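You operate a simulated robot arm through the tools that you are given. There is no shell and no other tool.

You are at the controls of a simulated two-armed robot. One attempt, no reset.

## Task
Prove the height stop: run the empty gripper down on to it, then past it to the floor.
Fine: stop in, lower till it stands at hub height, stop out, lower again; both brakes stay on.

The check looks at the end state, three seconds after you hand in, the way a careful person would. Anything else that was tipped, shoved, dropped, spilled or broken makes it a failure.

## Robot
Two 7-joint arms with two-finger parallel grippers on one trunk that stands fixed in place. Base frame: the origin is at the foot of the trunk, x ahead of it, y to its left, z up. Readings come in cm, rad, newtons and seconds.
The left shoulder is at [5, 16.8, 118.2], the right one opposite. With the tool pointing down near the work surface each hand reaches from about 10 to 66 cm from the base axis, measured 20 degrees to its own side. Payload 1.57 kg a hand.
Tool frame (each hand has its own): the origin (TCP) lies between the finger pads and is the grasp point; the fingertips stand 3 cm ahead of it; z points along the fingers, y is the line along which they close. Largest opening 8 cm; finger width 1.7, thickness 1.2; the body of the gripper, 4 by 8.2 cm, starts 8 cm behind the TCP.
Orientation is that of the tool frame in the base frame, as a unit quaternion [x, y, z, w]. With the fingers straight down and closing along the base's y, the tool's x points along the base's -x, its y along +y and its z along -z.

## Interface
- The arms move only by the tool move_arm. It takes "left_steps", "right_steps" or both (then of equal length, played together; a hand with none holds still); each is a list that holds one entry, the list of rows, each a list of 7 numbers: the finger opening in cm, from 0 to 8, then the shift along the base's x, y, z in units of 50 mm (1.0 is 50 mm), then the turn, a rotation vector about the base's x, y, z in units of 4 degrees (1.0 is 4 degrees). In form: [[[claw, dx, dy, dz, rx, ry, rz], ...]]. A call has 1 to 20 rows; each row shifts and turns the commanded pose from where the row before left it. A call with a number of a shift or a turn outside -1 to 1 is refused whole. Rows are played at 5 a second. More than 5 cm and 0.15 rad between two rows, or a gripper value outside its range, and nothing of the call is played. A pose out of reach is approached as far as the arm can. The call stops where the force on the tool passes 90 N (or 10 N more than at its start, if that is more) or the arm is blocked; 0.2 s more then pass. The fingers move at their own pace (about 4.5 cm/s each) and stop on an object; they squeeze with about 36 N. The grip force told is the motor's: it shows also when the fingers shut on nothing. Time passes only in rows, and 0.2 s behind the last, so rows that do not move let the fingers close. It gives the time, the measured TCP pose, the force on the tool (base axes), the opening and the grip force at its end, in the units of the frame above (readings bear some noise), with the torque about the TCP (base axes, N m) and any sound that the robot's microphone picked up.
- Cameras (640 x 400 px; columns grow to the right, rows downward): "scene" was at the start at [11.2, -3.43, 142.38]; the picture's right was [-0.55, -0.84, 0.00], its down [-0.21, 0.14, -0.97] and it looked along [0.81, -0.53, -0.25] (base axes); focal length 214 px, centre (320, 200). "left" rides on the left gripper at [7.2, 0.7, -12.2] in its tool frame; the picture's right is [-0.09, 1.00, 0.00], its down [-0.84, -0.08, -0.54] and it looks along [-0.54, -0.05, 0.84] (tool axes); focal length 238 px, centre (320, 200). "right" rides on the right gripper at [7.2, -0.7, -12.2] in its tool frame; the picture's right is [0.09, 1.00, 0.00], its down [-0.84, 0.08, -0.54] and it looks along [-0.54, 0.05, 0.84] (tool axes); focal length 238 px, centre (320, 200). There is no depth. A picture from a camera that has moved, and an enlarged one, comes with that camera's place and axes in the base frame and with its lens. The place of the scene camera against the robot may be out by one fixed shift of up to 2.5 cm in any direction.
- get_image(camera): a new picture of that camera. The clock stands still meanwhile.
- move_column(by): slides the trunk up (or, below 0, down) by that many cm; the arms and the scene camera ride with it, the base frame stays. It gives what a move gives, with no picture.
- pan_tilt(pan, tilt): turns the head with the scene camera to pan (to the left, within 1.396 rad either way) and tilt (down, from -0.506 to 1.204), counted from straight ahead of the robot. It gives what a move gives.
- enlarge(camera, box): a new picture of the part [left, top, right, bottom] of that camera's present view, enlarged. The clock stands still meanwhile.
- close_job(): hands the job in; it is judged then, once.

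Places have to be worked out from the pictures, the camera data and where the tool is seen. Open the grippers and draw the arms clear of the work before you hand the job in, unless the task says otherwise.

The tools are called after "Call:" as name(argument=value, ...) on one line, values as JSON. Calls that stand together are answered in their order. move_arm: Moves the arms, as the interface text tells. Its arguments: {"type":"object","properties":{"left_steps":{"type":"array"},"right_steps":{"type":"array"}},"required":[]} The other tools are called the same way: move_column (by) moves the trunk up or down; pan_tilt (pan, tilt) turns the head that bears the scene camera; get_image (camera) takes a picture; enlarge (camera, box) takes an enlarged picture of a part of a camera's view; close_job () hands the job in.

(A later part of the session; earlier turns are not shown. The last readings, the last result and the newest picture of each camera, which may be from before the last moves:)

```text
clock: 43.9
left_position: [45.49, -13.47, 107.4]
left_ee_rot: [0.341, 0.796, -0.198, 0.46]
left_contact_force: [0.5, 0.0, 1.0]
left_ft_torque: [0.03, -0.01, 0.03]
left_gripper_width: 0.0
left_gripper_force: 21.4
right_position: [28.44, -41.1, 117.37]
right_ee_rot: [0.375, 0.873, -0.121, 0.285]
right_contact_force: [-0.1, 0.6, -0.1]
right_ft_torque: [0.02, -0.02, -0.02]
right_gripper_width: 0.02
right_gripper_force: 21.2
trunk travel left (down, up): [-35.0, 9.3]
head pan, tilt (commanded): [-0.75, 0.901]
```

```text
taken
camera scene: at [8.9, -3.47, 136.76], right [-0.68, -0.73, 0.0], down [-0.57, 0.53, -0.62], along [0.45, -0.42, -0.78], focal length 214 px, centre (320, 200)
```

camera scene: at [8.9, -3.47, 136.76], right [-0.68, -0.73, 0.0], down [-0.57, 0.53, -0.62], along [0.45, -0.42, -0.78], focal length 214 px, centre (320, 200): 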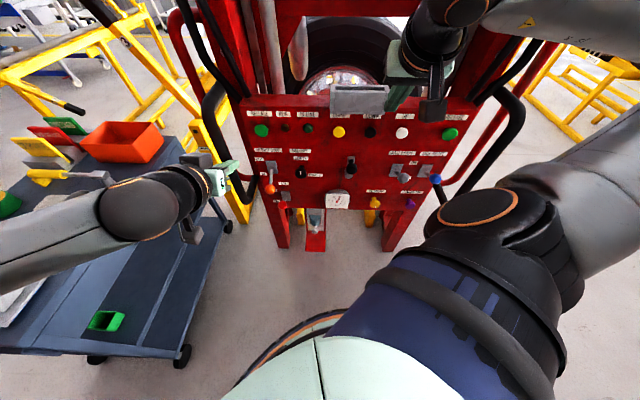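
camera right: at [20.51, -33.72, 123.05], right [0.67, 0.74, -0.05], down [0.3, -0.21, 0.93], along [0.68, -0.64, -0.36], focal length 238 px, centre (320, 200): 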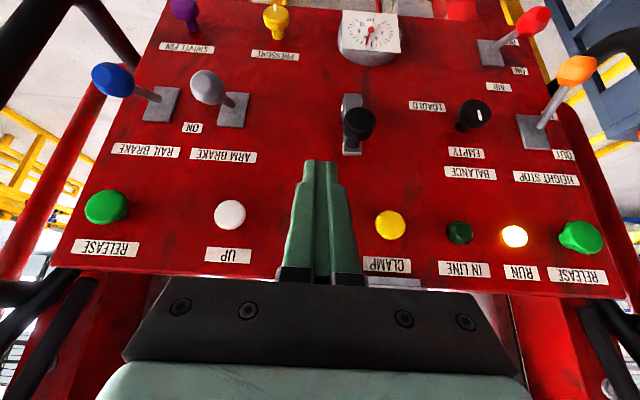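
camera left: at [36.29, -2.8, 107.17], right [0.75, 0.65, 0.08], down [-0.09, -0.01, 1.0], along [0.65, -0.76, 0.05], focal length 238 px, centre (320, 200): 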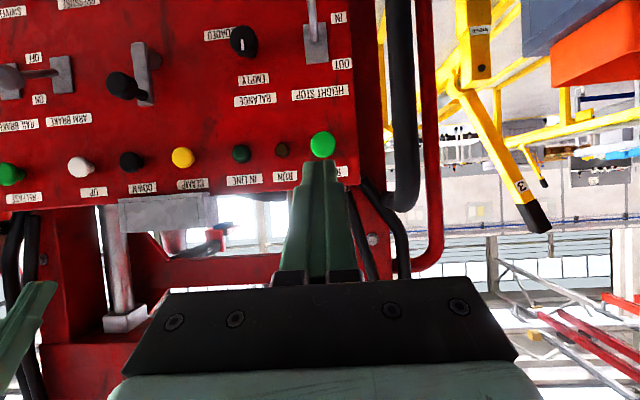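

It dropped about 15 cm (DOWN button now near z 100.5), with no sideways shift. I will need the trunk lower for the next actions, so I check where my left elbow is relative to the cart.

Call:
pan_tilt(pan=0.5, tilt=0.9)

Call:
get_image(camera="scene")

Call:
pan_tilt(pan=-0.1, tilt=0.9)

Call:
get_image(camera="scene")

Call:
get_image(camera="right")

```text
clock: 45.3
left_position: [45.43, -13.55, 107.39]
left_ee_rot: [0.342, 0.796, -0.198, 0.459]
left_contact_force: [0.3, -0.3, 0.3]
left_ft_torque: [-0.04, -0.01, -0.01]
left_gripper_width: 0.0
left_gripper_force: 21.3
right_position: [28.49, -41.27, 117.44]
right_ee_rot: [0.376, 0.874, -0.121, 0.285]
right_contact_force: [-0.4, 0.5, 0.1]
right_ft_torque: [-0.03, 0.0, -0.01]
right_gripper_width: 0.01
right_gripper_force: 20.5
trunk travel left (down, up): [-35.0, 9.3]
head pan, tilt (commanded): [0.499, 0.901]
```

```text
taken
camera scene: at [10.01, 5.29, 136.75], right [0.48, -0.88, 0.0], down [-0.69, -0.37, -0.62], along [0.55, 0.3, -0.78], focal length 214 px, centre (320, 200)
```

scene: 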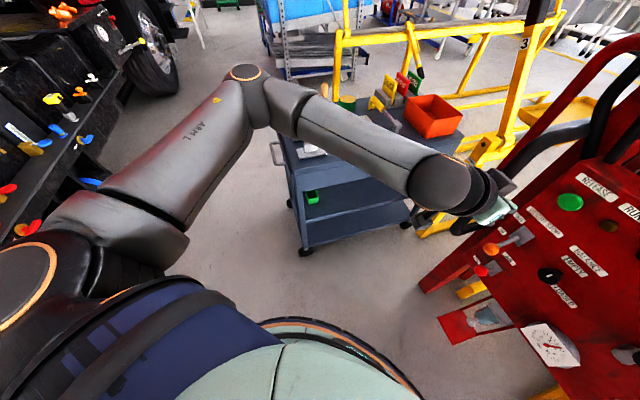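

```text
clock: 46.3
left_position: [45.47, -13.48, 107.36]
left_ee_rot: [0.341, 0.796, -0.198, 0.46]
left_contact_force: [-0.3, 0.2, 0.6]
left_ft_torque: [0.0, -0.01, 0.02]
left_gripper_width: 0.0
left_gripper_force: 22.1
right_position: [28.5, -41.37, 117.39]
right_ee_rot: [0.376, 0.874, -0.121, 0.285]
right_contact_force: [0.0, 0.0, -0.3]
right_ft_torque: [-0.04, 0.06, 0.02]
right_gripper_width: 0.0
right_gripper_force: 21.5
trunk travel left (down, up): [-35.0, 9.3]
head pan, tilt (commanded): [-0.099, 0.901]
```

```text
taken
camera scene: at [10.89, 0.94, 136.75], right [-0.1, -1.0, 0.0], down [-0.78, 0.08, -0.62], along [0.62, -0.06, -0.78], focal length 214 px, centre (320, 200)
```

scene: 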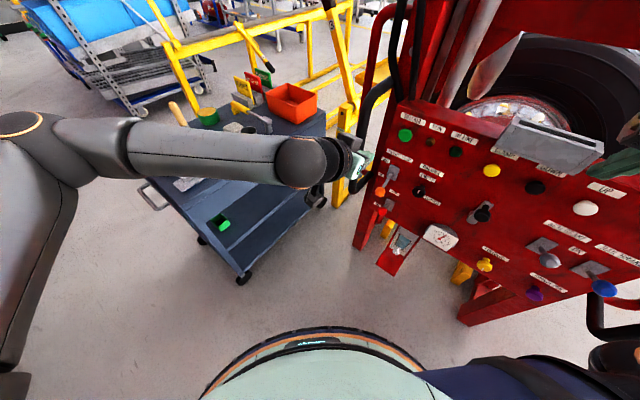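

```text
taken
camera right: at [18.96, -32.22, 122.98], right [0.67, 0.74, -0.05], down [0.3, -0.21, 0.93], along [0.68, -0.64, -0.36], focal length 238 px, centre (320, 200)
```

right: 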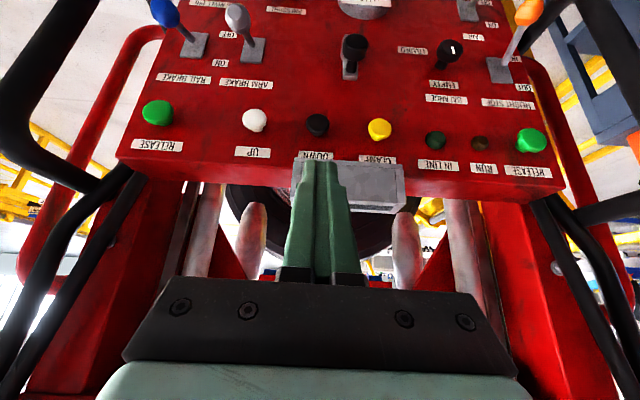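

My left elbow is high (about z 122) and clear of the cart, so lowering the trunk 15 cm simply restores the earlier arm-to-panel geometry. I lower it in two steps, watching.

Call:
move_column(by=-8)

Call:
get_image(camera="scene")

```text
clock: 47.5
left_position: [45.58, -13.63, 99.36]
left_ee_rot: [0.34, 0.796, -0.198, 0.46]
left_contact_force: [0.5, 0.3, -0.6]
left_ft_torque: [0.01, -0.02, -0.02]
left_gripper_width: 0.0
left_gripper_force: 21.0
right_position: [28.43, -41.18, 109.38]
right_ee_rot: [0.376, 0.873, -0.121, 0.285]
right_contact_force: [-0.7, 0.1, 0.4]
right_ft_torque: [-0.01, -0.02, -0.06]
right_gripper_width: 0.02
right_gripper_force: 20.9
trunk travel left (down, up): [-27.0, 17.3]
head pan, tilt (commanded): [-0.099, 0.901]
```

```text
taken
camera scene: at [10.88, 0.94, 128.76], right [-0.1, -1.0, 0.0], down [-0.78, 0.08, -0.62], along [0.62, -0.06, -0.78], focal length 214 px, centre (320, 200)
```

scene: 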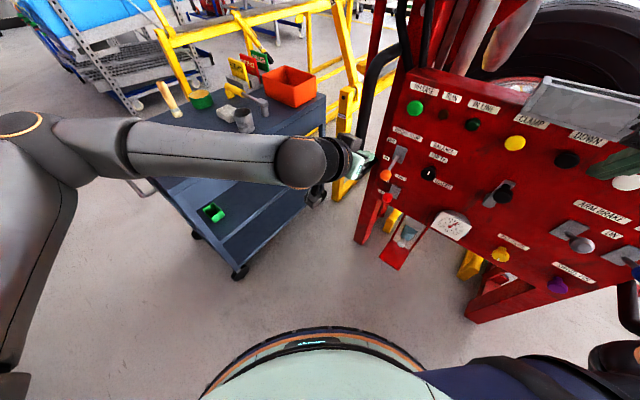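

All clear; I lower the remaining 7 cm and turn the head back to the panel.

Call:
move_column(by=-7)

Call:
pan_tilt(pan=-0.75, tilt=0.4)

Call:
get_image(camera="scene")

Call:
get_image(camera="right")

Call:
get_image(camera="left")

```text
clock: 48.6
left_position: [45.5, -13.45, 92.28]
left_ee_rot: [0.341, 0.796, -0.198, 0.459]
left_contact_force: [0.1, -0.1, -0.3]
left_ft_torque: [-0.03, 0.01, 0.02]
left_gripper_width: 0.0
left_gripper_force: 21.1
right_position: [28.49, -41.19, 102.46]
right_ee_rot: [0.375, 0.873, -0.122, 0.286]
right_contact_force: [-0.6, 0.4, 0.6]
right_ft_torque: [0.02, 0.01, 0.01]
right_gripper_width: 0.0
right_gripper_force: 20.9
trunk travel left (down, up): [-20.0, 24.3]
head pan, tilt (commanded): [-0.099, 0.901]
```

```text
clock: 49.6
left_position: [45.56, -13.5, 92.26]
left_ee_rot: [0.342, 0.795, -0.199, 0.46]
left_contact_force: [0.1, 0.3, 0.8]
left_ft_torque: [-0.02, 0.01, -0.01]
left_gripper_width: 0.02
left_gripper_force: 21.6
right_position: [28.46, -41.22, 102.41]
right_ee_rot: [0.376, 0.873, -0.121, 0.285]
right_contact_force: [-0.1, -0.4, 0.7]
right_ft_torque: [0.0, 0.02, 0.03]
right_gripper_width: 0.01
right_gripper_force: 20.8
trunk travel left (down, up): [-20.0, 24.3]
head pan, tilt (commanded): [-0.75, 0.4]
```

```text
taken
camera scene: at [10.16, -4.63, 126.05], right [-0.68, -0.73, 0.0], down [-0.29, 0.27, -0.92], along [0.67, -0.63, -0.39], focal length 214 px, centre (320, 200)
```

scene: 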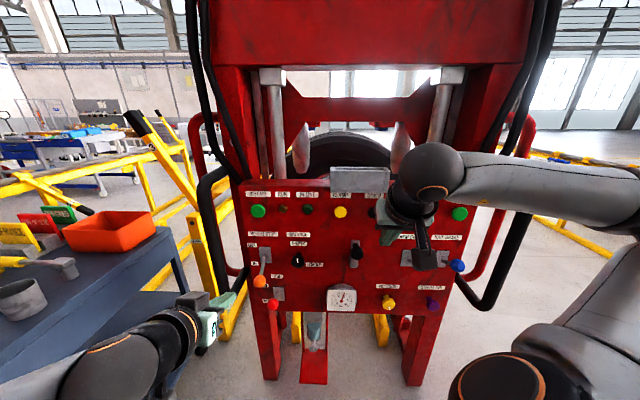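

```text
taken
camera right: at [18.96, -32.22, 107.98], right [0.67, 0.74, -0.05], down [0.3, -0.21, 0.93], along [0.68, -0.64, -0.36], focal length 238 px, centre (320, 200)
```

right: 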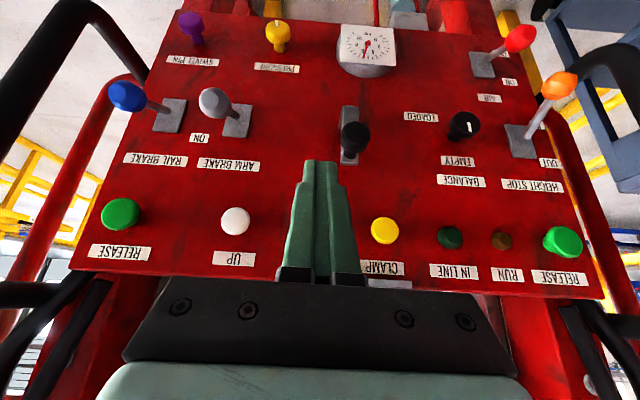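

```text
taken
camera left: at [36.29, -2.8, 92.18], right [0.75, 0.65, 0.08], down [-0.09, -0.01, 1.0], along [0.65, -0.76, 0.05], focal length 238 px, centre (320, 200)
```

left: 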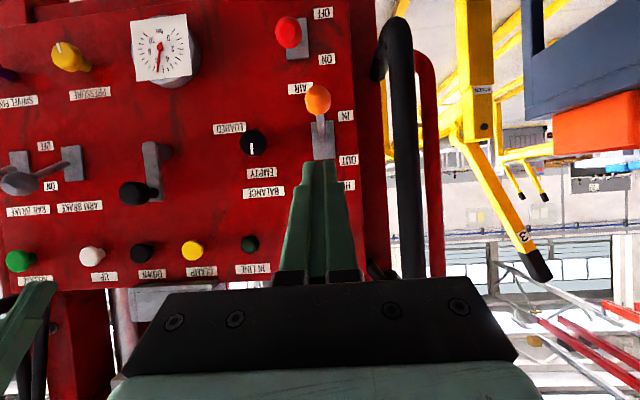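

The wrist views match the pre-drop ones exactly, so the drop was 15.0 cm and the geometry is restored. To prove that it rests on the stop (rather than the press having simply run out), I press DOWN once more with the stop still IN and withdraw.

Call:
move_arm(right_steps=[[[0, 0.453, -0.467, 0.007, 0, 0, 0], [0, 0.453, -0.467, 0.007, 0, 0, 0], [0, 0.453, -0.467, 0.007, 0, 0, 0], [0, 0, 0, 0, 0, 0, 0], [0, 0.227, -0.239, 0, 0, 0, 0], [0, 0.227, -0.239, 0, 0, 0, 0], [0, 0, 0, 0, 0, 0, 0], [0, -0.413, 0.434, 0, 0, 0, 0], [0, -0.413, 0.434, 0, 0, 0, 0], [0, -0.413, 0.434, 0, 0, 0, 0], [0, -0.55, 0.55, 0, 0, 0, 0]]])

Call:
get_image(camera="scene")

Call:
get_image(camera="left")

```text
clock: 52.0
left_position: [45.57, -13.57, 92.43]
left_ee_rot: [0.341, 0.795, -0.199, 0.46]
left_contact_force: [-0.8, -0.3, 1.1]
left_ft_torque: [-0.01, -0.01, 0.06]
left_gripper_width: 0.0
left_gripper_force: 21.3
right_position: [28.56, -41.4, 102.45]
right_ee_rot: [0.376, 0.873, -0.121, 0.285]
right_contact_force: [-0.7, -0.5, -0.1]
right_ft_torque: [0.02, 0.01, -0.01]
right_gripper_width: 0.0
right_gripper_force: 21.6
trunk travel left (down, up): [-20.0, 24.3]
head pan, tilt (commanded): [-0.75, 0.4]
heard: click
```

```text
taken
camera scene: at [10.15, -4.63, 126.05], right [-0.68, -0.73, 0.0], down [-0.28, 0.27, -0.92], along [0.67, -0.63, -0.39], focal length 214 px, centre (320, 200)
```

scene: 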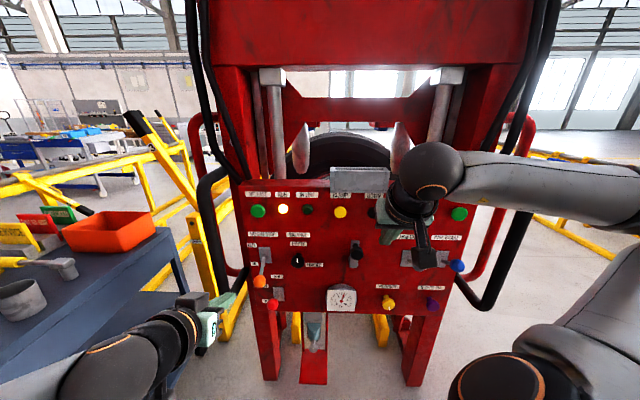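

```text
taken
camera left: at [36.29, -2.8, 92.18], right [0.75, 0.65, 0.08], down [-0.09, -0.01, 1.0], along [0.65, -0.76, 0.05], focal length 238 px, centre (320, 200)
```

left: 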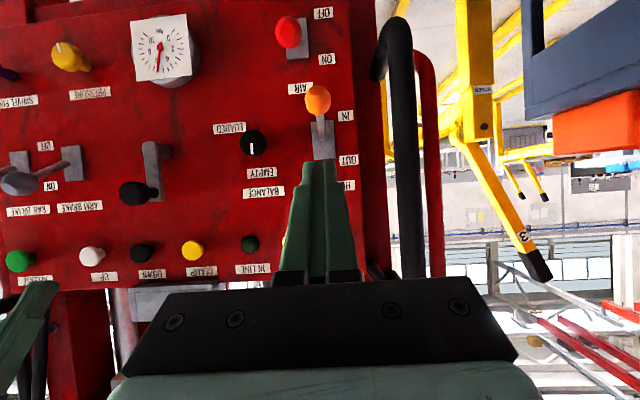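

The press clicked and RUN is lit; now I wait to see whether the gripper moves or is held by the stop.

Call:
move_arm(right_steps=[[[0, 0, 0, 0, 0, 0, 0], [0, 0, 0, 0, 0, 0, 0], [0, 0, 0, 0, 0, 0, 0], [0, 0, 0, 0, 0, 0, 0], [0, 0, 0, 0, 0, 0, 0], [0, 0, 0, 0, 0, 0, 0], [0, 0, 0, 0, 0, 0, 0], [0, 0, 0, 0, 0, 0, 0]]])

Call:
get_image(camera="left")

Call:
enlarge(camera="scene", box=[230, 170, 390, 290])

```text
clock: 53.8
left_position: [45.52, -13.5, 92.28]
left_ee_rot: [0.341, 0.796, -0.198, 0.46]
left_contact_force: [-0.7, -0.3, -0.4]
left_ft_torque: [0.02, 0.01, -0.01]
left_gripper_width: 0.0
left_gripper_force: 21.4
right_position: [28.58, -41.4, 102.41]
right_ee_rot: [0.376, 0.874, -0.121, 0.285]
right_contact_force: [1.1, 0.5, 0.4]
right_ft_torque: [-0.01, 0.01, 0.03]
right_gripper_width: 0.01
right_gripper_force: 21.5
trunk travel left (down, up): [-20.0, 24.3]
head pan, tilt (commanded): [-0.75, 0.4]
```

```text
taken
camera left: at [36.29, -2.8, 92.18], right [0.75, 0.65, 0.08], down [-0.09, -0.01, 1.0], along [0.65, -0.76, 0.05], focal length 238 px, centre (320, 200)
```

left: 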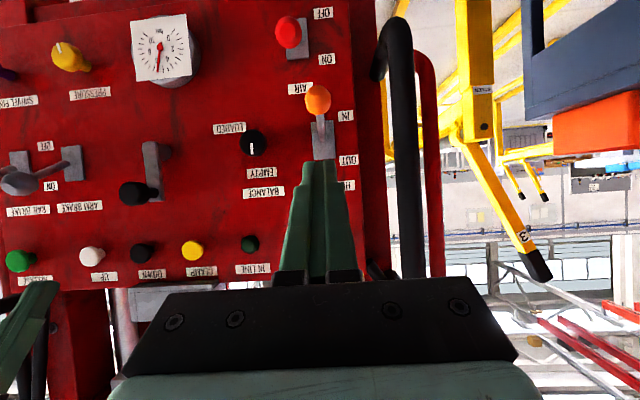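

```text
3.33 times, centred on (310, 230) of scene
camera zoom: at [10.15, -4.64, 126.05], right [-0.68, -0.73, 0.0], down [-0.28, 0.27, -0.92], along [0.67, -0.63, -0.39], focal length 715 px, centre (353, 100)
```

zoom: 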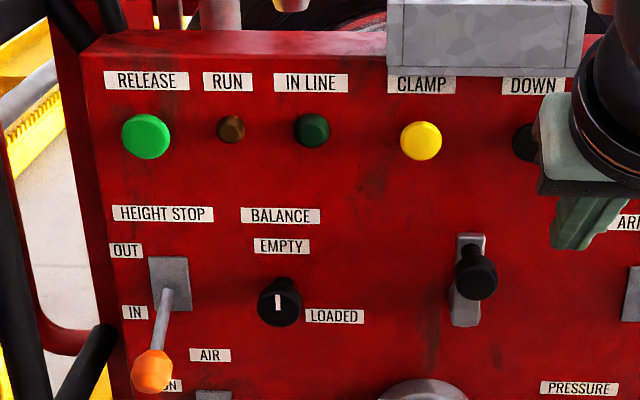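

It did not move and RUN went out, so the gripper is standing on the height stop at hub height. Next I pull the stop OUT with the left hand: I level the tool (so it clears the AIR lever below) and lower it to just under the orange ball's height, still 25 cm from the panel.

Call:
move_arm(left_steps=[[[0, 0, 0, -0.375, -0.679, -0.646, 0], [0, 0, 0, -0.375, -0.679, -0.646, 0], [0, 0, 0, -0.375, -0.679, -0.646, 0], [0, 0, 0, -0.375, -0.679, -0.646, 0], [0, 0, 0, -0.375, -0.679, -0.646, 0], [0, 0, 0, -0.375, -0.679, -0.646, 0], [0, 0, 0, -0.375, -0.679, -0.646, 0], [0, 0, 0, -0.375, -0.679, -0.646, 0], [0, 0, 0, 0, 0, 0, 0]]])

Call:
get_image(camera="left")

Call:
get_image(camera="scene")

```text
clock: 55.8
left_position: [45.4, -12.01, 80.4]
left_ee_rot: [0.286, 0.671, -0.323, 0.603]
left_contact_force: [0.3, -0.8, -0.3]
left_ft_torque: [0.03, -0.02, 0.01]
left_gripper_width: 0.0
left_gripper_force: 21.5
left hand out of reach, approached as far as the arm can: row 3, 4, 6, 7
right_position: [28.49, -41.51, 102.46]
right_ee_rot: [0.375, 0.874, -0.121, 0.285]
right_contact_force: [0.1, -0.2, 0.2]
right_ft_torque: [-0.03, 0.01, -0.01]
right_gripper_width: 0.0
right_gripper_force: 21.4
trunk travel left (down, up): [-20.0, 24.3]
head pan, tilt (commanded): [-0.75, 0.4]
```

```text
taken
camera left: at [37.49, -2.13, 73.94], right [0.78, 0.63, 0.0], down [-0.3, 0.38, 0.87], along [0.55, -0.68, 0.49], focal length 238 px, centre (320, 200)
```

left: 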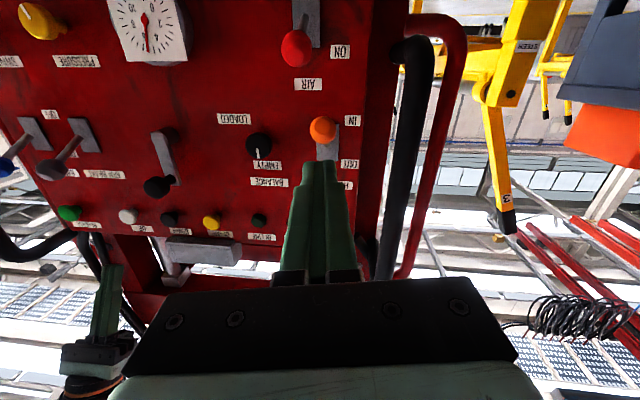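

```text
taken
camera scene: at [10.16, -4.64, 126.05], right [-0.68, -0.73, 0.0], down [-0.28, 0.27, -0.92], along [0.67, -0.63, -0.39], focal length 214 px, centre (320, 200)
```

scene: 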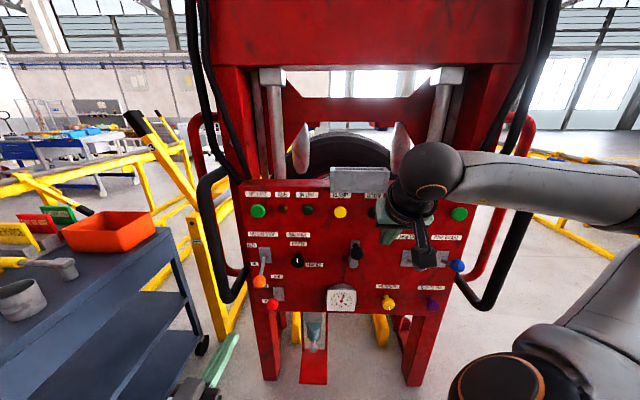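

The level pose is at the edge of reach from this height. Nothing lies beneath the arms, so I lower the trunk 8 cm more to bring the lever into comfortable reach.

Call:
move_column(by=-8)

Call:
get_image(camera="scene")

Call:
get_image(camera="left")

Call:
get_image(camera="right")

```text
clock: 57.0
left_position: [45.28, -11.95, 72.36]
left_ee_rot: [0.285, 0.673, -0.323, 0.602]
left_contact_force: [0.2, 0.2, 0.0]
left_ft_torque: [0.02, -0.02, 0.02]
left_gripper_width: 0.0
left_gripper_force: 21.3
right_position: [28.6, -41.6, 94.51]
right_ee_rot: [0.375, 0.874, -0.12, 0.286]
right_contact_force: [-0.8, -0.3, 0.3]
right_ft_torque: [0.0, 0.0, 0.04]
right_gripper_width: 0.0
right_gripper_force: 21.3
trunk travel left (down, up): [-12.0, 32.3]
head pan, tilt (commanded): [-0.75, 0.4]
```

```text
taken
camera scene: at [10.15, -4.63, 118.06], right [-0.68, -0.73, 0.0], down [-0.28, 0.27, -0.92], along [0.67, -0.63, -0.39], focal length 214 px, centre (320, 200)
```

scene: 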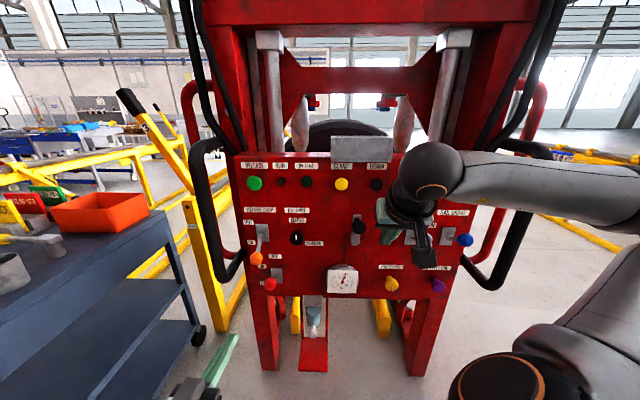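

```text
taken
camera left: at [37.49, -2.12, 65.97], right [0.78, 0.63, 0.0], down [-0.3, 0.38, 0.87], along [0.55, -0.68, 0.49], focal length 238 px, centre (320, 200)
```

left: 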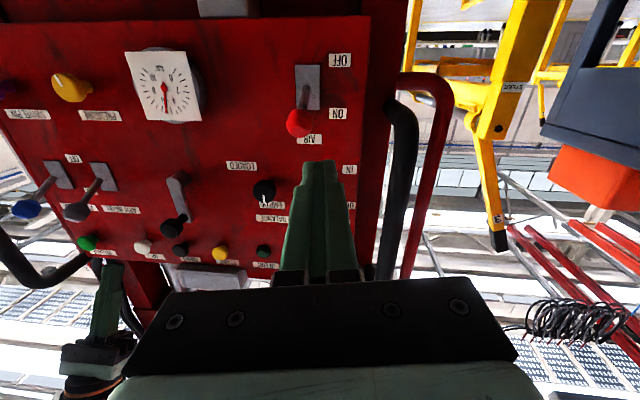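

```text
taken
camera right: at [19.08, -32.44, 100.05], right [0.67, 0.74, -0.05], down [0.3, -0.21, 0.93], along [0.68, -0.64, -0.36], focal length 238 px, centre (320, 200)
```

right: 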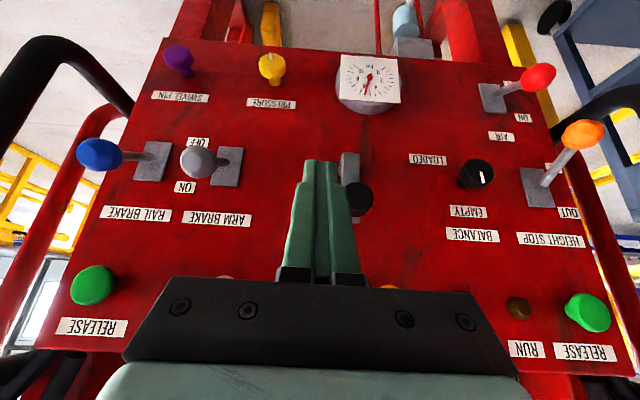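

The right camera confirms the orange ball at about z 80.5 on the panel. I raise the left hand to finger height 77.2 (just under the ball, 3.4 cm above the AIR ball) and move in to within 6 cm of it.

Call:
move_arm(left_steps=[[[0, 0, 0, 0.48, 0, 0, 0], [0, 0, 0, 0.48, 0, 0, 0], [0, 0.35, -0.405, 0, 0, 0, 0], [0, 0.35, -0.405, 0, 0, 0, 0], [0, 0.35, -0.405, 0, 0, 0, 0], [0, 0.35, -0.405, 0, 0, 0, 0], [0, 0, 0, 0, 0, 0, 0]]])

Call:
get_image(camera="left")

Call:
get_image(camera="scene")

Call:
get_image(camera="right")

```text
clock: 58.8
left_position: [53.95, -16.6, 73.66]
left_ee_rot: [0.29, 0.691, -0.288, 0.595]
left_contact_force: [1.0, 0.3, 0.4]
left_ft_torque: [0.01, 0.01, 0.01]
left_gripper_width: 0.01
left_gripper_force: 21.3
right_position: [28.53, -41.48, 94.41]
right_ee_rot: [0.376, 0.873, -0.12, 0.285]
right_contact_force: [-0.1, 0.0, 0.3]
right_ft_torque: [-0.05, 0.0, -0.01]
right_gripper_width: 0.0
right_gripper_force: 20.6
trunk travel left (down, up): [-12.0, 32.3]
head pan, tilt (commanded): [-0.75, 0.4]
stopped in row 7 (left hand): the arm was blocked; the commanded pose is now the measured one
```

```text
taken
camera left: at [45.63, -6.73, 68.13], right [0.75, 0.66, 0.04], down [-0.31, 0.3, 0.9], along [0.58, -0.69, 0.43], focal length 238 px, centre (320, 200)
```

left: 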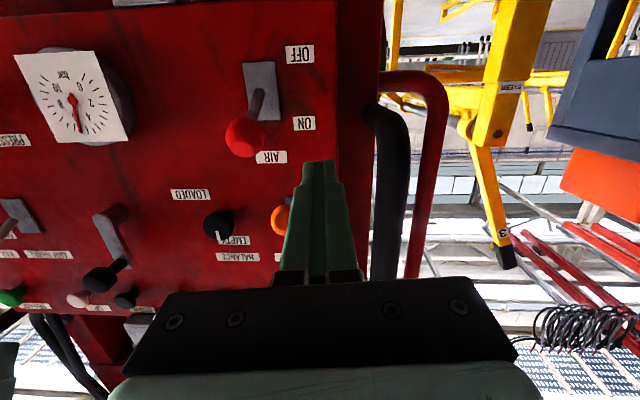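

```text
taken
camera scene: at [10.16, -4.64, 118.05], right [-0.68, -0.73, 0.0], down [-0.28, 0.27, -0.92], along [0.67, -0.63, -0.39], focal length 214 px, centre (320, 200)
```

scene: 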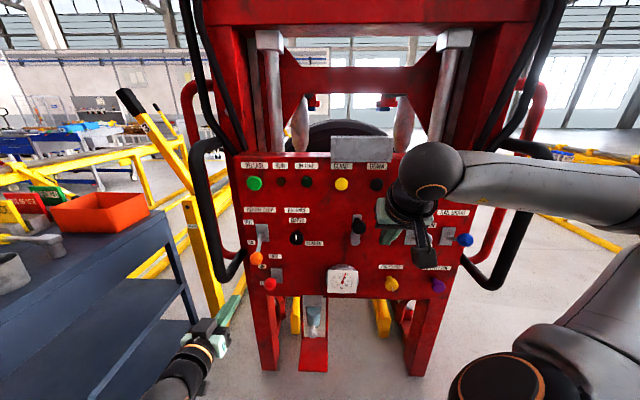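

```text
taken
camera right: at [19.09, -32.44, 100.05], right [0.67, 0.74, -0.05], down [0.3, -0.21, 0.93], along [0.68, -0.64, -0.36], focal length 238 px, centre (320, 200)
```

right: 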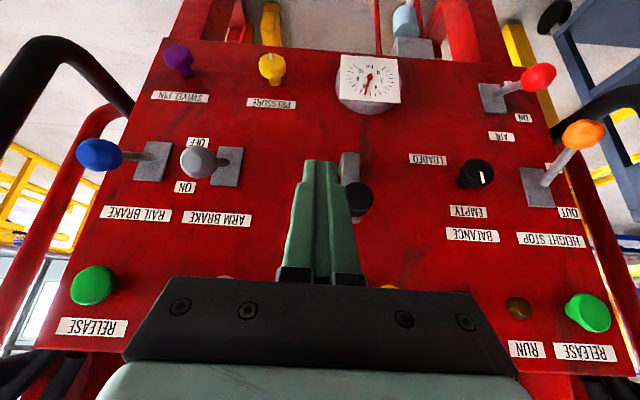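

The left arm reports being blocked though no force shows at the tool. I look along the left arm to see whether any link touches something.

Call:
pan_tilt(pan=0.3, tilt=0.9)

Call:
get_image(camera="scene")

Call:
pan_tilt(pan=-0.3, tilt=0.9)

Call:
get_image(camera="scene")

```text
clock: 60.1
left_position: [53.86, -16.65, 73.88]
left_ee_rot: [0.29, 0.692, -0.288, 0.595]
left_contact_force: [0.8, 0.4, -1.6]
left_ft_torque: [0.01, 0.01, 0.01]
left_gripper_width: 0.0
left_gripper_force: 21.2
right_position: [28.55, -41.46, 94.45]
right_ee_rot: [0.376, 0.873, -0.121, 0.285]
right_contact_force: [0.8, 0.3, -1.2]
right_ft_torque: [0.0, -0.03, -0.03]
right_gripper_width: 0.02
right_gripper_force: 21.7
trunk travel left (down, up): [-12.0, 32.3]
head pan, tilt (commanded): [0.3, 0.901]
```

```text
taken
camera scene: at [10.6, 3.91, 113.75], right [0.29, -0.96, 0.0], down [-0.75, -0.23, -0.62], along [0.59, 0.18, -0.78], focal length 214 px, centre (320, 200)
```

scene: 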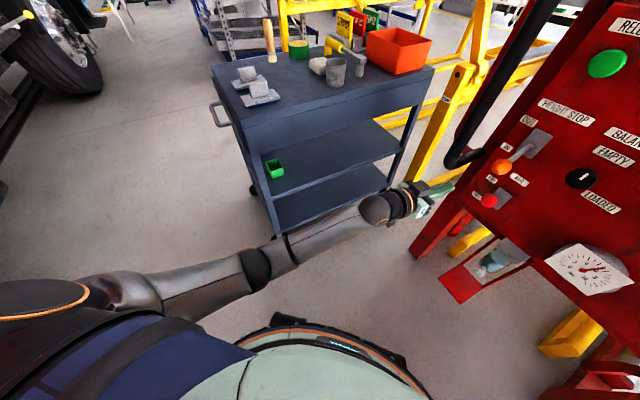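

```text
clock: 61.1
left_position: [53.94, -16.72, 73.85]
left_ee_rot: [0.29, 0.691, -0.288, 0.596]
left_contact_force: [-1.4, -1.3, -0.7]
left_ft_torque: [0.02, -0.01, 0.0]
left_gripper_width: 0.02
left_gripper_force: 21.0
right_position: [28.52, -41.36, 94.44]
right_ee_rot: [0.376, 0.873, -0.121, 0.285]
right_contact_force: [-0.2, 1.1, -0.1]
right_ft_torque: [-0.01, 0.01, 0.01]
right_gripper_width: 0.03
right_gripper_force: 21.2
trunk travel left (down, up): [-12.0, 32.3]
head pan, tilt (commanded): [-0.3, 0.901]
```

```text
taken
camera scene: at [10.59, -0.55, 113.75], right [-0.29, -0.96, 0.0], down [-0.75, 0.23, -0.62], along [0.59, -0.18, -0.78], focal length 214 px, centre (320, 200)
```

scene: 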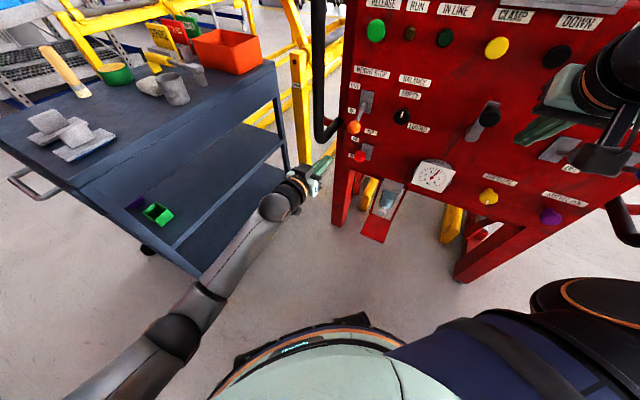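

The tool is free of the cart (its near edge is about 38 cm off); the arm merely swung its elbow down into an awkward posture in the level pose. I back out and return to the 30°-down tool angle, which worked well before.

Call:
move_arm(left_steps=[[[0, -0.263, 0.09, 0.1, 0.694, 0.66, 0.09], [0, -0.263, 0.09, 0.2, 0.694, 0.66, 0.09], [0, -0.263, 0.09, 0.2, 0.694, 0.66, 0.09], [0, -0.263, 0.09, 0.25, 0.694, 0.66, 0.09], [0, -0.263, 0.09, 0.25, 0.694, 0.66, 0.09], [0, -0.263, 0.09, 0.25, 0.694, 0.66, 0.09], [0, 0, 0, 0, 0, 0, 0]]])

Call:
get_image(camera="scene")

Call:
get_image(camera="left")

```text
clock: 62.7
left_position: [46.54, -12.37, 78.0]
left_ee_rot: [0.317, 0.807, -0.212, 0.45]
left_contact_force: [0.0, -0.1, 0.8]
left_ft_torque: [0.0, 0.02, 0.03]
left_gripper_width: 0.0
left_gripper_force: 21.4
left hand out of reach, approached as far as the arm can: row 2, 3
right_position: [28.52, -41.54, 94.48]
right_ee_rot: [0.376, 0.873, -0.122, 0.285]
right_contact_force: [0.3, 0.6, -0.1]
right_ft_torque: [-0.03, -0.01, 0.0]
right_gripper_width: 0.02
right_gripper_force: 21.6
trunk travel left (down, up): [-12.0, 32.3]
head pan, tilt (commanded): [-0.3, 0.901]
```

```text
taken
camera scene: at [10.59, -0.55, 113.75], right [-0.3, -0.96, 0.0], down [-0.75, 0.23, -0.62], along [0.59, -0.18, -0.78], focal length 214 px, centre (320, 200)
```

scene: 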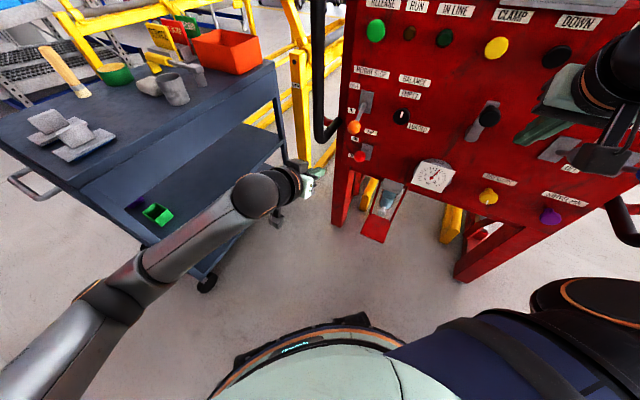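

```text
taken
camera left: at [36.97, -1.87, 77.92], right [0.74, 0.68, 0.02], down [-0.05, 0.02, 1.0], along [0.67, -0.74, 0.05], focal length 238 px, centre (320, 200)
```

left: 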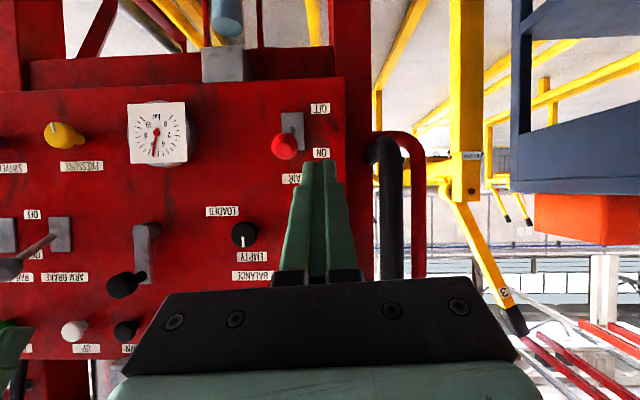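

The elbow is back out to the left and the tool again points 30° down. I move in horizontally at z ≈ 77.7, stopping with the fingertips short of the ball to check.

Call:
move_arm(left_steps=[[[0, 0.322, -0.416, -0.01, 0, 0, 0], [0, 0.322, -0.416, -0.01, 0, 0, 0], [0, 0.322, -0.416, -0.01, 0, 0, 0], [0, 0.322, -0.416, -0.01, 0, 0, 0], [0, 0, 0, 0, 0, 0, 0]]])

Call:
get_image(camera="left")

Call:
pan_tilt(pan=-0.75, tilt=0.6)

Call:
get_image(camera="scene")

Call:
get_image(camera="right")

```text
clock: 63.9
left_position: [52.99, -20.64, 77.71]
left_ee_rot: [0.317, 0.806, -0.211, 0.452]
left_contact_force: [0.0, -0.6, -0.2]
left_ft_torque: [-0.01, 0.03, 0.0]
left_gripper_width: 0.0
left_gripper_force: 21.4
right_position: [28.62, -41.41, 94.43]
right_ee_rot: [0.375, 0.874, -0.121, 0.284]
right_contact_force: [0.0, -0.4, 0.0]
right_ft_torque: [0.0, -0.01, 0.0]
right_gripper_width: 0.0
right_gripper_force: 20.9
trunk travel left (down, up): [-12.0, 32.3]
head pan, tilt (commanded): [-0.3, 0.901]
```

```text
taken
camera left: at [43.46, -10.23, 77.6], right [0.74, 0.68, 0.02], down [-0.05, 0.02, 1.0], along [0.67, -0.74, 0.05], focal length 238 px, centre (320, 200)
```

left: 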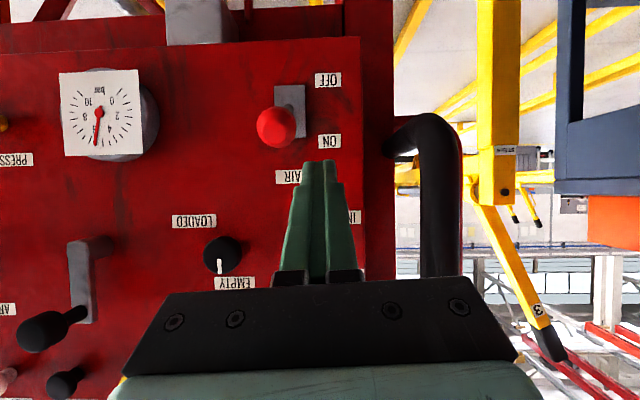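

```text
clock: 64.8
left_position: [52.94, -20.65, 77.74]
left_ee_rot: [0.318, 0.806, -0.212, 0.452]
left_contact_force: [-0.8, 0.0, -0.7]
left_ft_torque: [0.0, 0.02, 0.0]
left_gripper_width: 0.0
left_gripper_force: 21.1
right_position: [28.53, -41.52, 94.55]
right_ee_rot: [0.375, 0.874, -0.121, 0.285]
right_contact_force: [-0.3, 0.6, 0.5]
right_ft_torque: [-0.01, 0.01, 0.0]
right_gripper_width: 0.0
right_gripper_force: 21.1
trunk travel left (down, up): [-12.0, 32.3]
head pan, tilt (commanded): [-0.75, 0.6]
```

```text
taken
camera scene: at [9.85, -4.34, 116.23], right [-0.68, -0.73, 0.0], down [-0.41, 0.39, -0.82], along [0.6, -0.56, -0.57], focal length 214 px, centre (320, 200)
```

scene: 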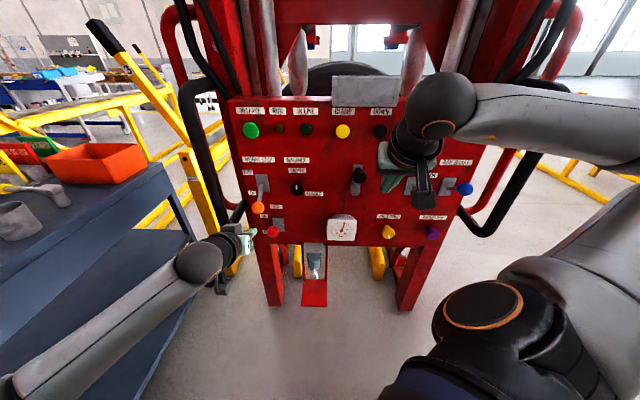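

```text
taken
camera right: at [19.09, -32.44, 100.04], right [0.67, 0.74, -0.05], down [0.3, -0.21, 0.93], along [0.68, -0.64, -0.36], focal length 238 px, centre (320, 200)
```

right: 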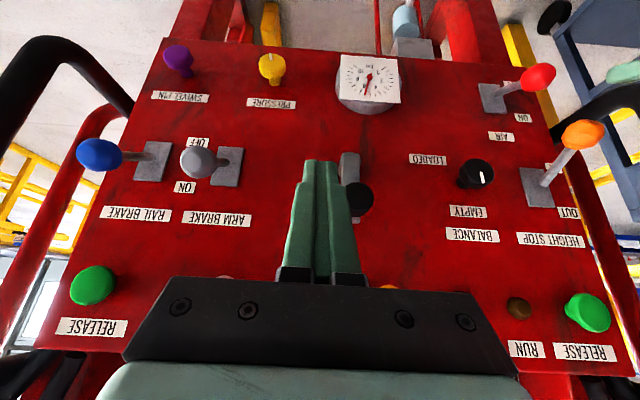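

The fingertips are just short of the lever, under the ball's height (ball at z ≈ 80.6, AIR ball top at about 73.5). I slide in the last 5 cm beneath the orange ball and check.

Call:
move_arm(left_steps=[[[0, 0.217, -0.277, 0, 0, 0, 0], [0, 0.217, -0.277, 0, 0, 0, 0], [0, 0.217, -0.277, 0, 0, 0, 0], [0, 0, 0, 0, 0, 0, 0]]])

Call:
get_image(camera="left")

Call:
enlarge(camera="scene", box=[200, 160, 320, 260])

Call:
enlarge(camera="right", box=[460, 40, 640, 160])

```text
clock: 65.8
left_position: [56.32, -24.67, 77.66]
left_ee_rot: [0.317, 0.806, -0.212, 0.452]
left_contact_force: [-0.3, -0.7, 0.4]
left_ft_torque: [0.04, 0.01, 0.0]
left_gripper_width: 0.0
left_gripper_force: 21.2
right_position: [28.65, -41.45, 94.52]
right_ee_rot: [0.375, 0.874, -0.121, 0.285]
right_contact_force: [0.3, 0.2, -0.3]
right_ft_torque: [-0.01, 0.0, -0.01]
right_gripper_width: 0.02
right_gripper_force: 20.7
trunk travel left (down, up): [-12.0, 32.3]
head pan, tilt (commanded): [-0.75, 0.6]
```

```text
taken
camera left: at [46.69, -14.37, 77.59], right [0.74, 0.68, 0.02], down [-0.05, 0.02, 1.0], along [0.67, -0.74, 0.05], focal length 238 px, centre (320, 200)
```

left: 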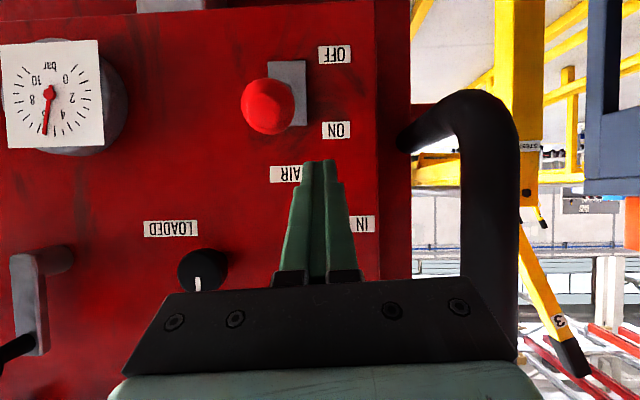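

```text
4.00 times, centred on (260, 210) of scene
camera zoom: at [9.84, -4.36, 116.23], right [-0.68, -0.73, 0.0], down [-0.41, 0.39, -0.83], along [0.6, -0.56, -0.56], focal length 858 px, centre (560, 160)
```

zoom: 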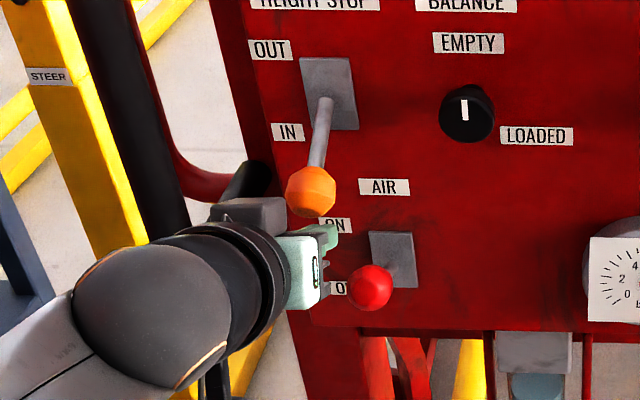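

```text
3.33 times, centred on (550, 100) of right
camera zoom: at [19.09, -32.45, 100.04], right [0.67, 0.74, -0.05], down [0.3, -0.21, 0.93], along [0.68, -0.64, -0.36], focal length 794 px, centre (-447, 533)
```

zoom: 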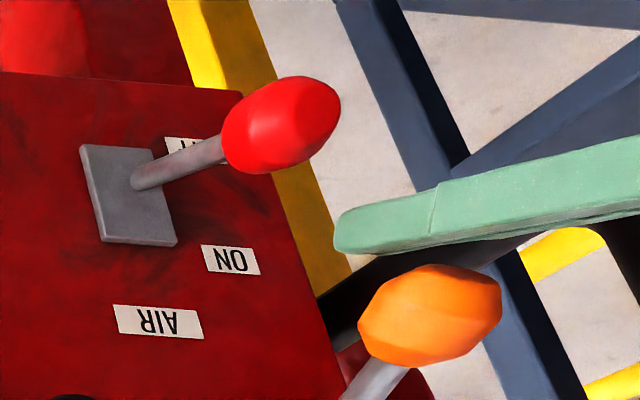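

The closed fingers sit just under the orange ball and clear of the red AIR ball. I push straight up 8 cm in 1 cm rows to bring the lever to OUT.

Call:
move_arm(left_steps=[[[0, 0, 0, 0.2, 0, 0, 0], [0, 0, 0, 0.2, 0, 0, 0], [0, 0, 0, 0.2, 0, 0, 0], [0, 0, 0, 0.2, 0, 0, 0], [0, 0, 0, 0.2, 0, 0, 0], [0, 0, 0, 0.2, 0, 0, 0], [0, 0, 0, 0.2, 0, 0, 0], [0, 0, 0, 0.2, 0, 0, 0]]])

Call:
get_image(camera="left")

Call:
enlarge(camera="scene", box=[200, 130, 320, 230])

Call:
enlarge(camera="right", box=[460, 40, 640, 240])

```text
clock: 66.9
left_position: [55.65, -24.41, 80.22]
left_ee_rot: [0.318, 0.817, -0.204, 0.436]
left_contact_force: [-4.6, 4.8, -5.5]
left_ft_torque: [0.01, -0.08, 0.04]
left_gripper_width: 0.0
left_gripper_force: 21.7
right_position: [28.57, -41.62, 94.45]
right_ee_rot: [0.376, 0.874, -0.121, 0.284]
right_contact_force: [0.5, 0.0, -1.3]
right_ft_torque: [0.0, 0.01, 0.02]
right_gripper_width: 0.0
right_gripper_force: 21.0
trunk travel left (down, up): [-12.0, 32.3]
head pan, tilt (commanded): [-0.75, 0.6]
stopped in row 5 (left hand): the force on the tool passed its limit at 94 N (the readings are from after the stop); the commanded pose is now the measured one
```

```text
taken
camera left: at [46.22, -14.08, 80.67], right [0.73, 0.68, 0.02], down [-0.02, -0.01, 1.0], along [0.68, -0.73, 0.0], focal length 238 px, centre (320, 200)
```

left: 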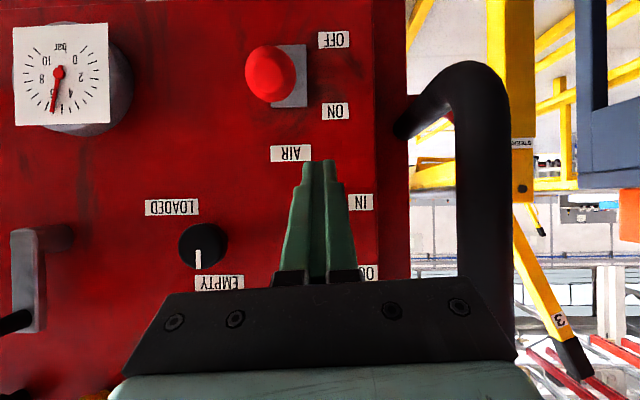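

```text
4.00 times, centred on (260, 180) of scene
camera zoom: at [9.9, -4.39, 116.26], right [-0.68, -0.73, 0.0], down [-0.41, 0.39, -0.82], along [0.6, -0.56, -0.57], focal length 858 px, centre (560, 280)
```

zoom: 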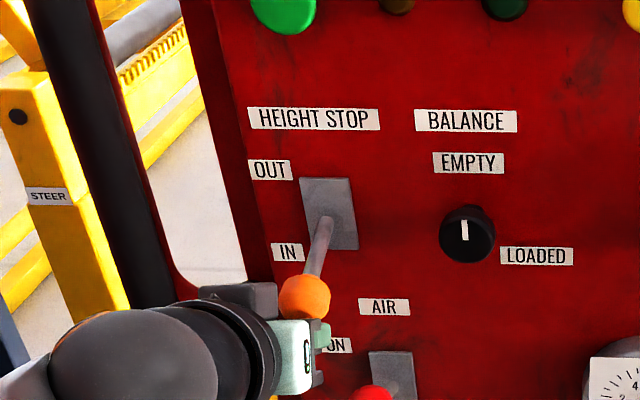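

```text
2.00 times, centred on (550, 140) of right
camera zoom: at [19.13, -32.48, 100.06], right [0.67, 0.74, -0.05], down [0.3, -0.21, 0.93], along [0.68, -0.64, -0.36], focal length 477 px, centre (-140, 320)
```

zoom: 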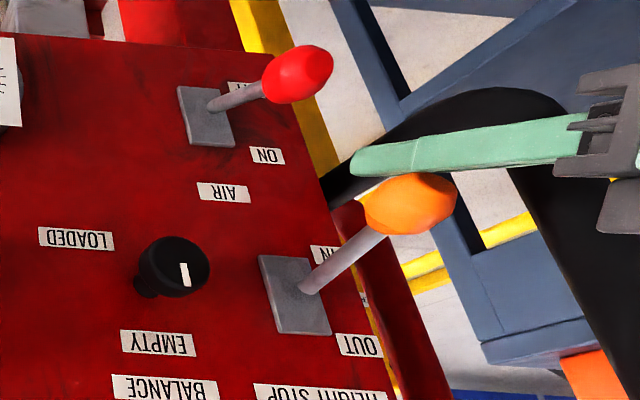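

The lever resisted (94 N) because my tilted finger pushed it partly inward while moving fast; the ball has risen to about z 82.5 (some 10° below level). I continue pushing up slowly, in 0.25 cm rows.

Call:
move_arm(left_steps=[[[0, 0, 0, 0.05, 0, 0, 0], [0, 0, 0, 0.05, 0, 0, 0], [0, 0, 0, 0.05, 0, 0, 0], [0, 0, 0, 0.05, 0, 0, 0], [0, 0, 0, 0.05, 0, 0, 0], [0, 0, 0, 0.05, 0, 0, 0]]])

Call:
enlarge(camera="right", box=[460, 40, 640, 240])

Call:
get_image(camera="left")

```text
clock: 68.3
left_position: [55.49, -24.37, 82.01]
left_ee_rot: [0.318, 0.816, -0.204, 0.437]
left_contact_force: [-36.6, 34.8, -9.7]
left_ft_torque: [-0.4, -0.44, -0.16]
left_gripper_width: 0.0
left_gripper_force: 21.3
right_position: [28.37, -41.22, 94.74]
right_ee_rot: [0.375, 0.873, -0.122, 0.287]
right_contact_force: [-0.5, -0.2, -0.3]
right_ft_torque: [-0.03, -0.02, 0.0]
right_gripper_width: 0.04
right_gripper_force: 21.5
trunk travel left (down, up): [-12.0, 32.3]
head pan, tilt (commanded): [-0.75, 0.6]
```

```text
2.00 times, centred on (550, 140) of right
camera zoom: at [18.92, -32.24, 100.18], right [0.67, 0.74, -0.05], down [0.3, -0.2, 0.93], along [0.68, -0.64, -0.36], focal length 477 px, centre (-140, 320)
```

zoom: 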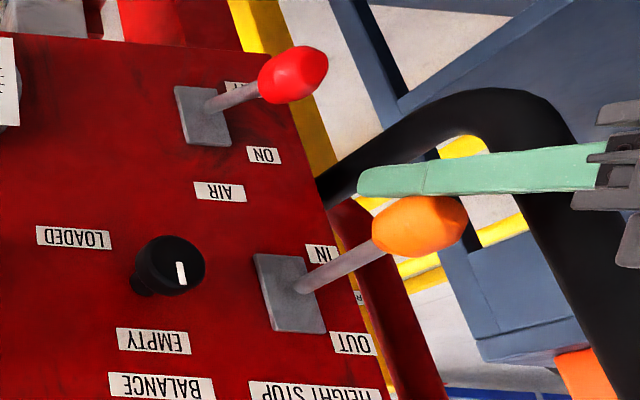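

```text
taken
camera left: at [45.95, -13.91, 82.42], right [0.73, 0.68, 0.02], down [-0.02, -0.01, 1.0], along [0.68, -0.73, 0.01], focal length 238 px, centre (320, 200)
```

left: 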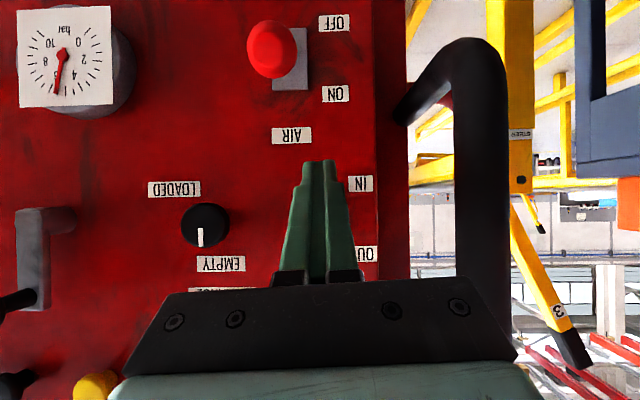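

The ball is now about level (z ≈ 83.7), and the force is mostly inward jam from friction, not lever resistance. I ease the finger outward 0.7 cm to relieve it, then keep raising slowly.

Call:
move_arm(left_steps=[[[0, -0.048, 0.051, 0, 0, 0, 0], [0, -0.048, 0.051, 0.02, 0, 0, 0], [0, 0, 0, 0.06, 0, 0, 0], [0, 0, 0, 0.06, 0, 0, 0], [0, 0, 0, 0.06, 0, 0, 0], [0, 0, 0, 0.06, 0, 0, 0], [0, 0, 0, 0.06, 0, 0, 0], [0, 0, 0, 0.06, 0, 0, 0]]])

Call:
enlarge(camera="right", box=[460, 40, 640, 240])

Call:
enlarge(camera="scene", box=[200, 130, 320, 230])

```text
clock: 70.1
left_position: [55.4, -24.12, 83.93]
left_ee_rot: [0.318, 0.815, -0.205, 0.439]
left_contact_force: [-1.0, -0.1, -0.4]
left_ft_torque: [0.01, -0.02, -0.01]
left_gripper_width: 0.02
left_gripper_force: 21.3
right_position: [28.57, -41.48, 94.42]
right_ee_rot: [0.375, 0.874, -0.12, 0.285]
right_contact_force: [0.1, 1.4, 0.7]
right_ft_torque: [0.0, 0.01, 0.01]
right_gripper_width: 0.01
right_gripper_force: 21.3
trunk travel left (down, up): [-12.0, 32.3]
head pan, tilt (commanded): [-0.75, 0.6]
```

```text
2.00 times, centred on (550, 140) of right
camera zoom: at [19.08, -32.44, 100.05], right [0.67, 0.74, -0.05], down [0.3, -0.21, 0.93], along [0.68, -0.64, -0.36], focal length 477 px, centre (-140, 320)
```

zoom: 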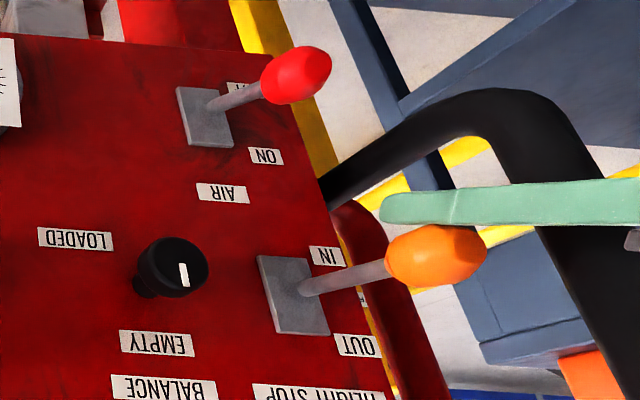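

```text
4.00 times, centred on (260, 180) of scene
camera zoom: at [9.84, -4.35, 116.23], right [-0.68, -0.73, 0.0], down [-0.41, 0.39, -0.83], along [0.6, -0.56, -0.56], focal length 858 px, centre (560, 280)
```

zoom: 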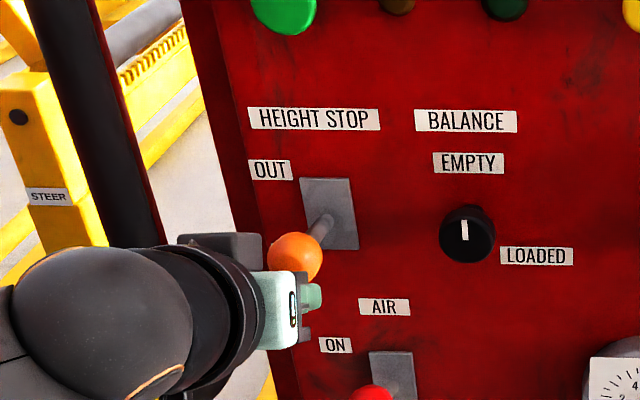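

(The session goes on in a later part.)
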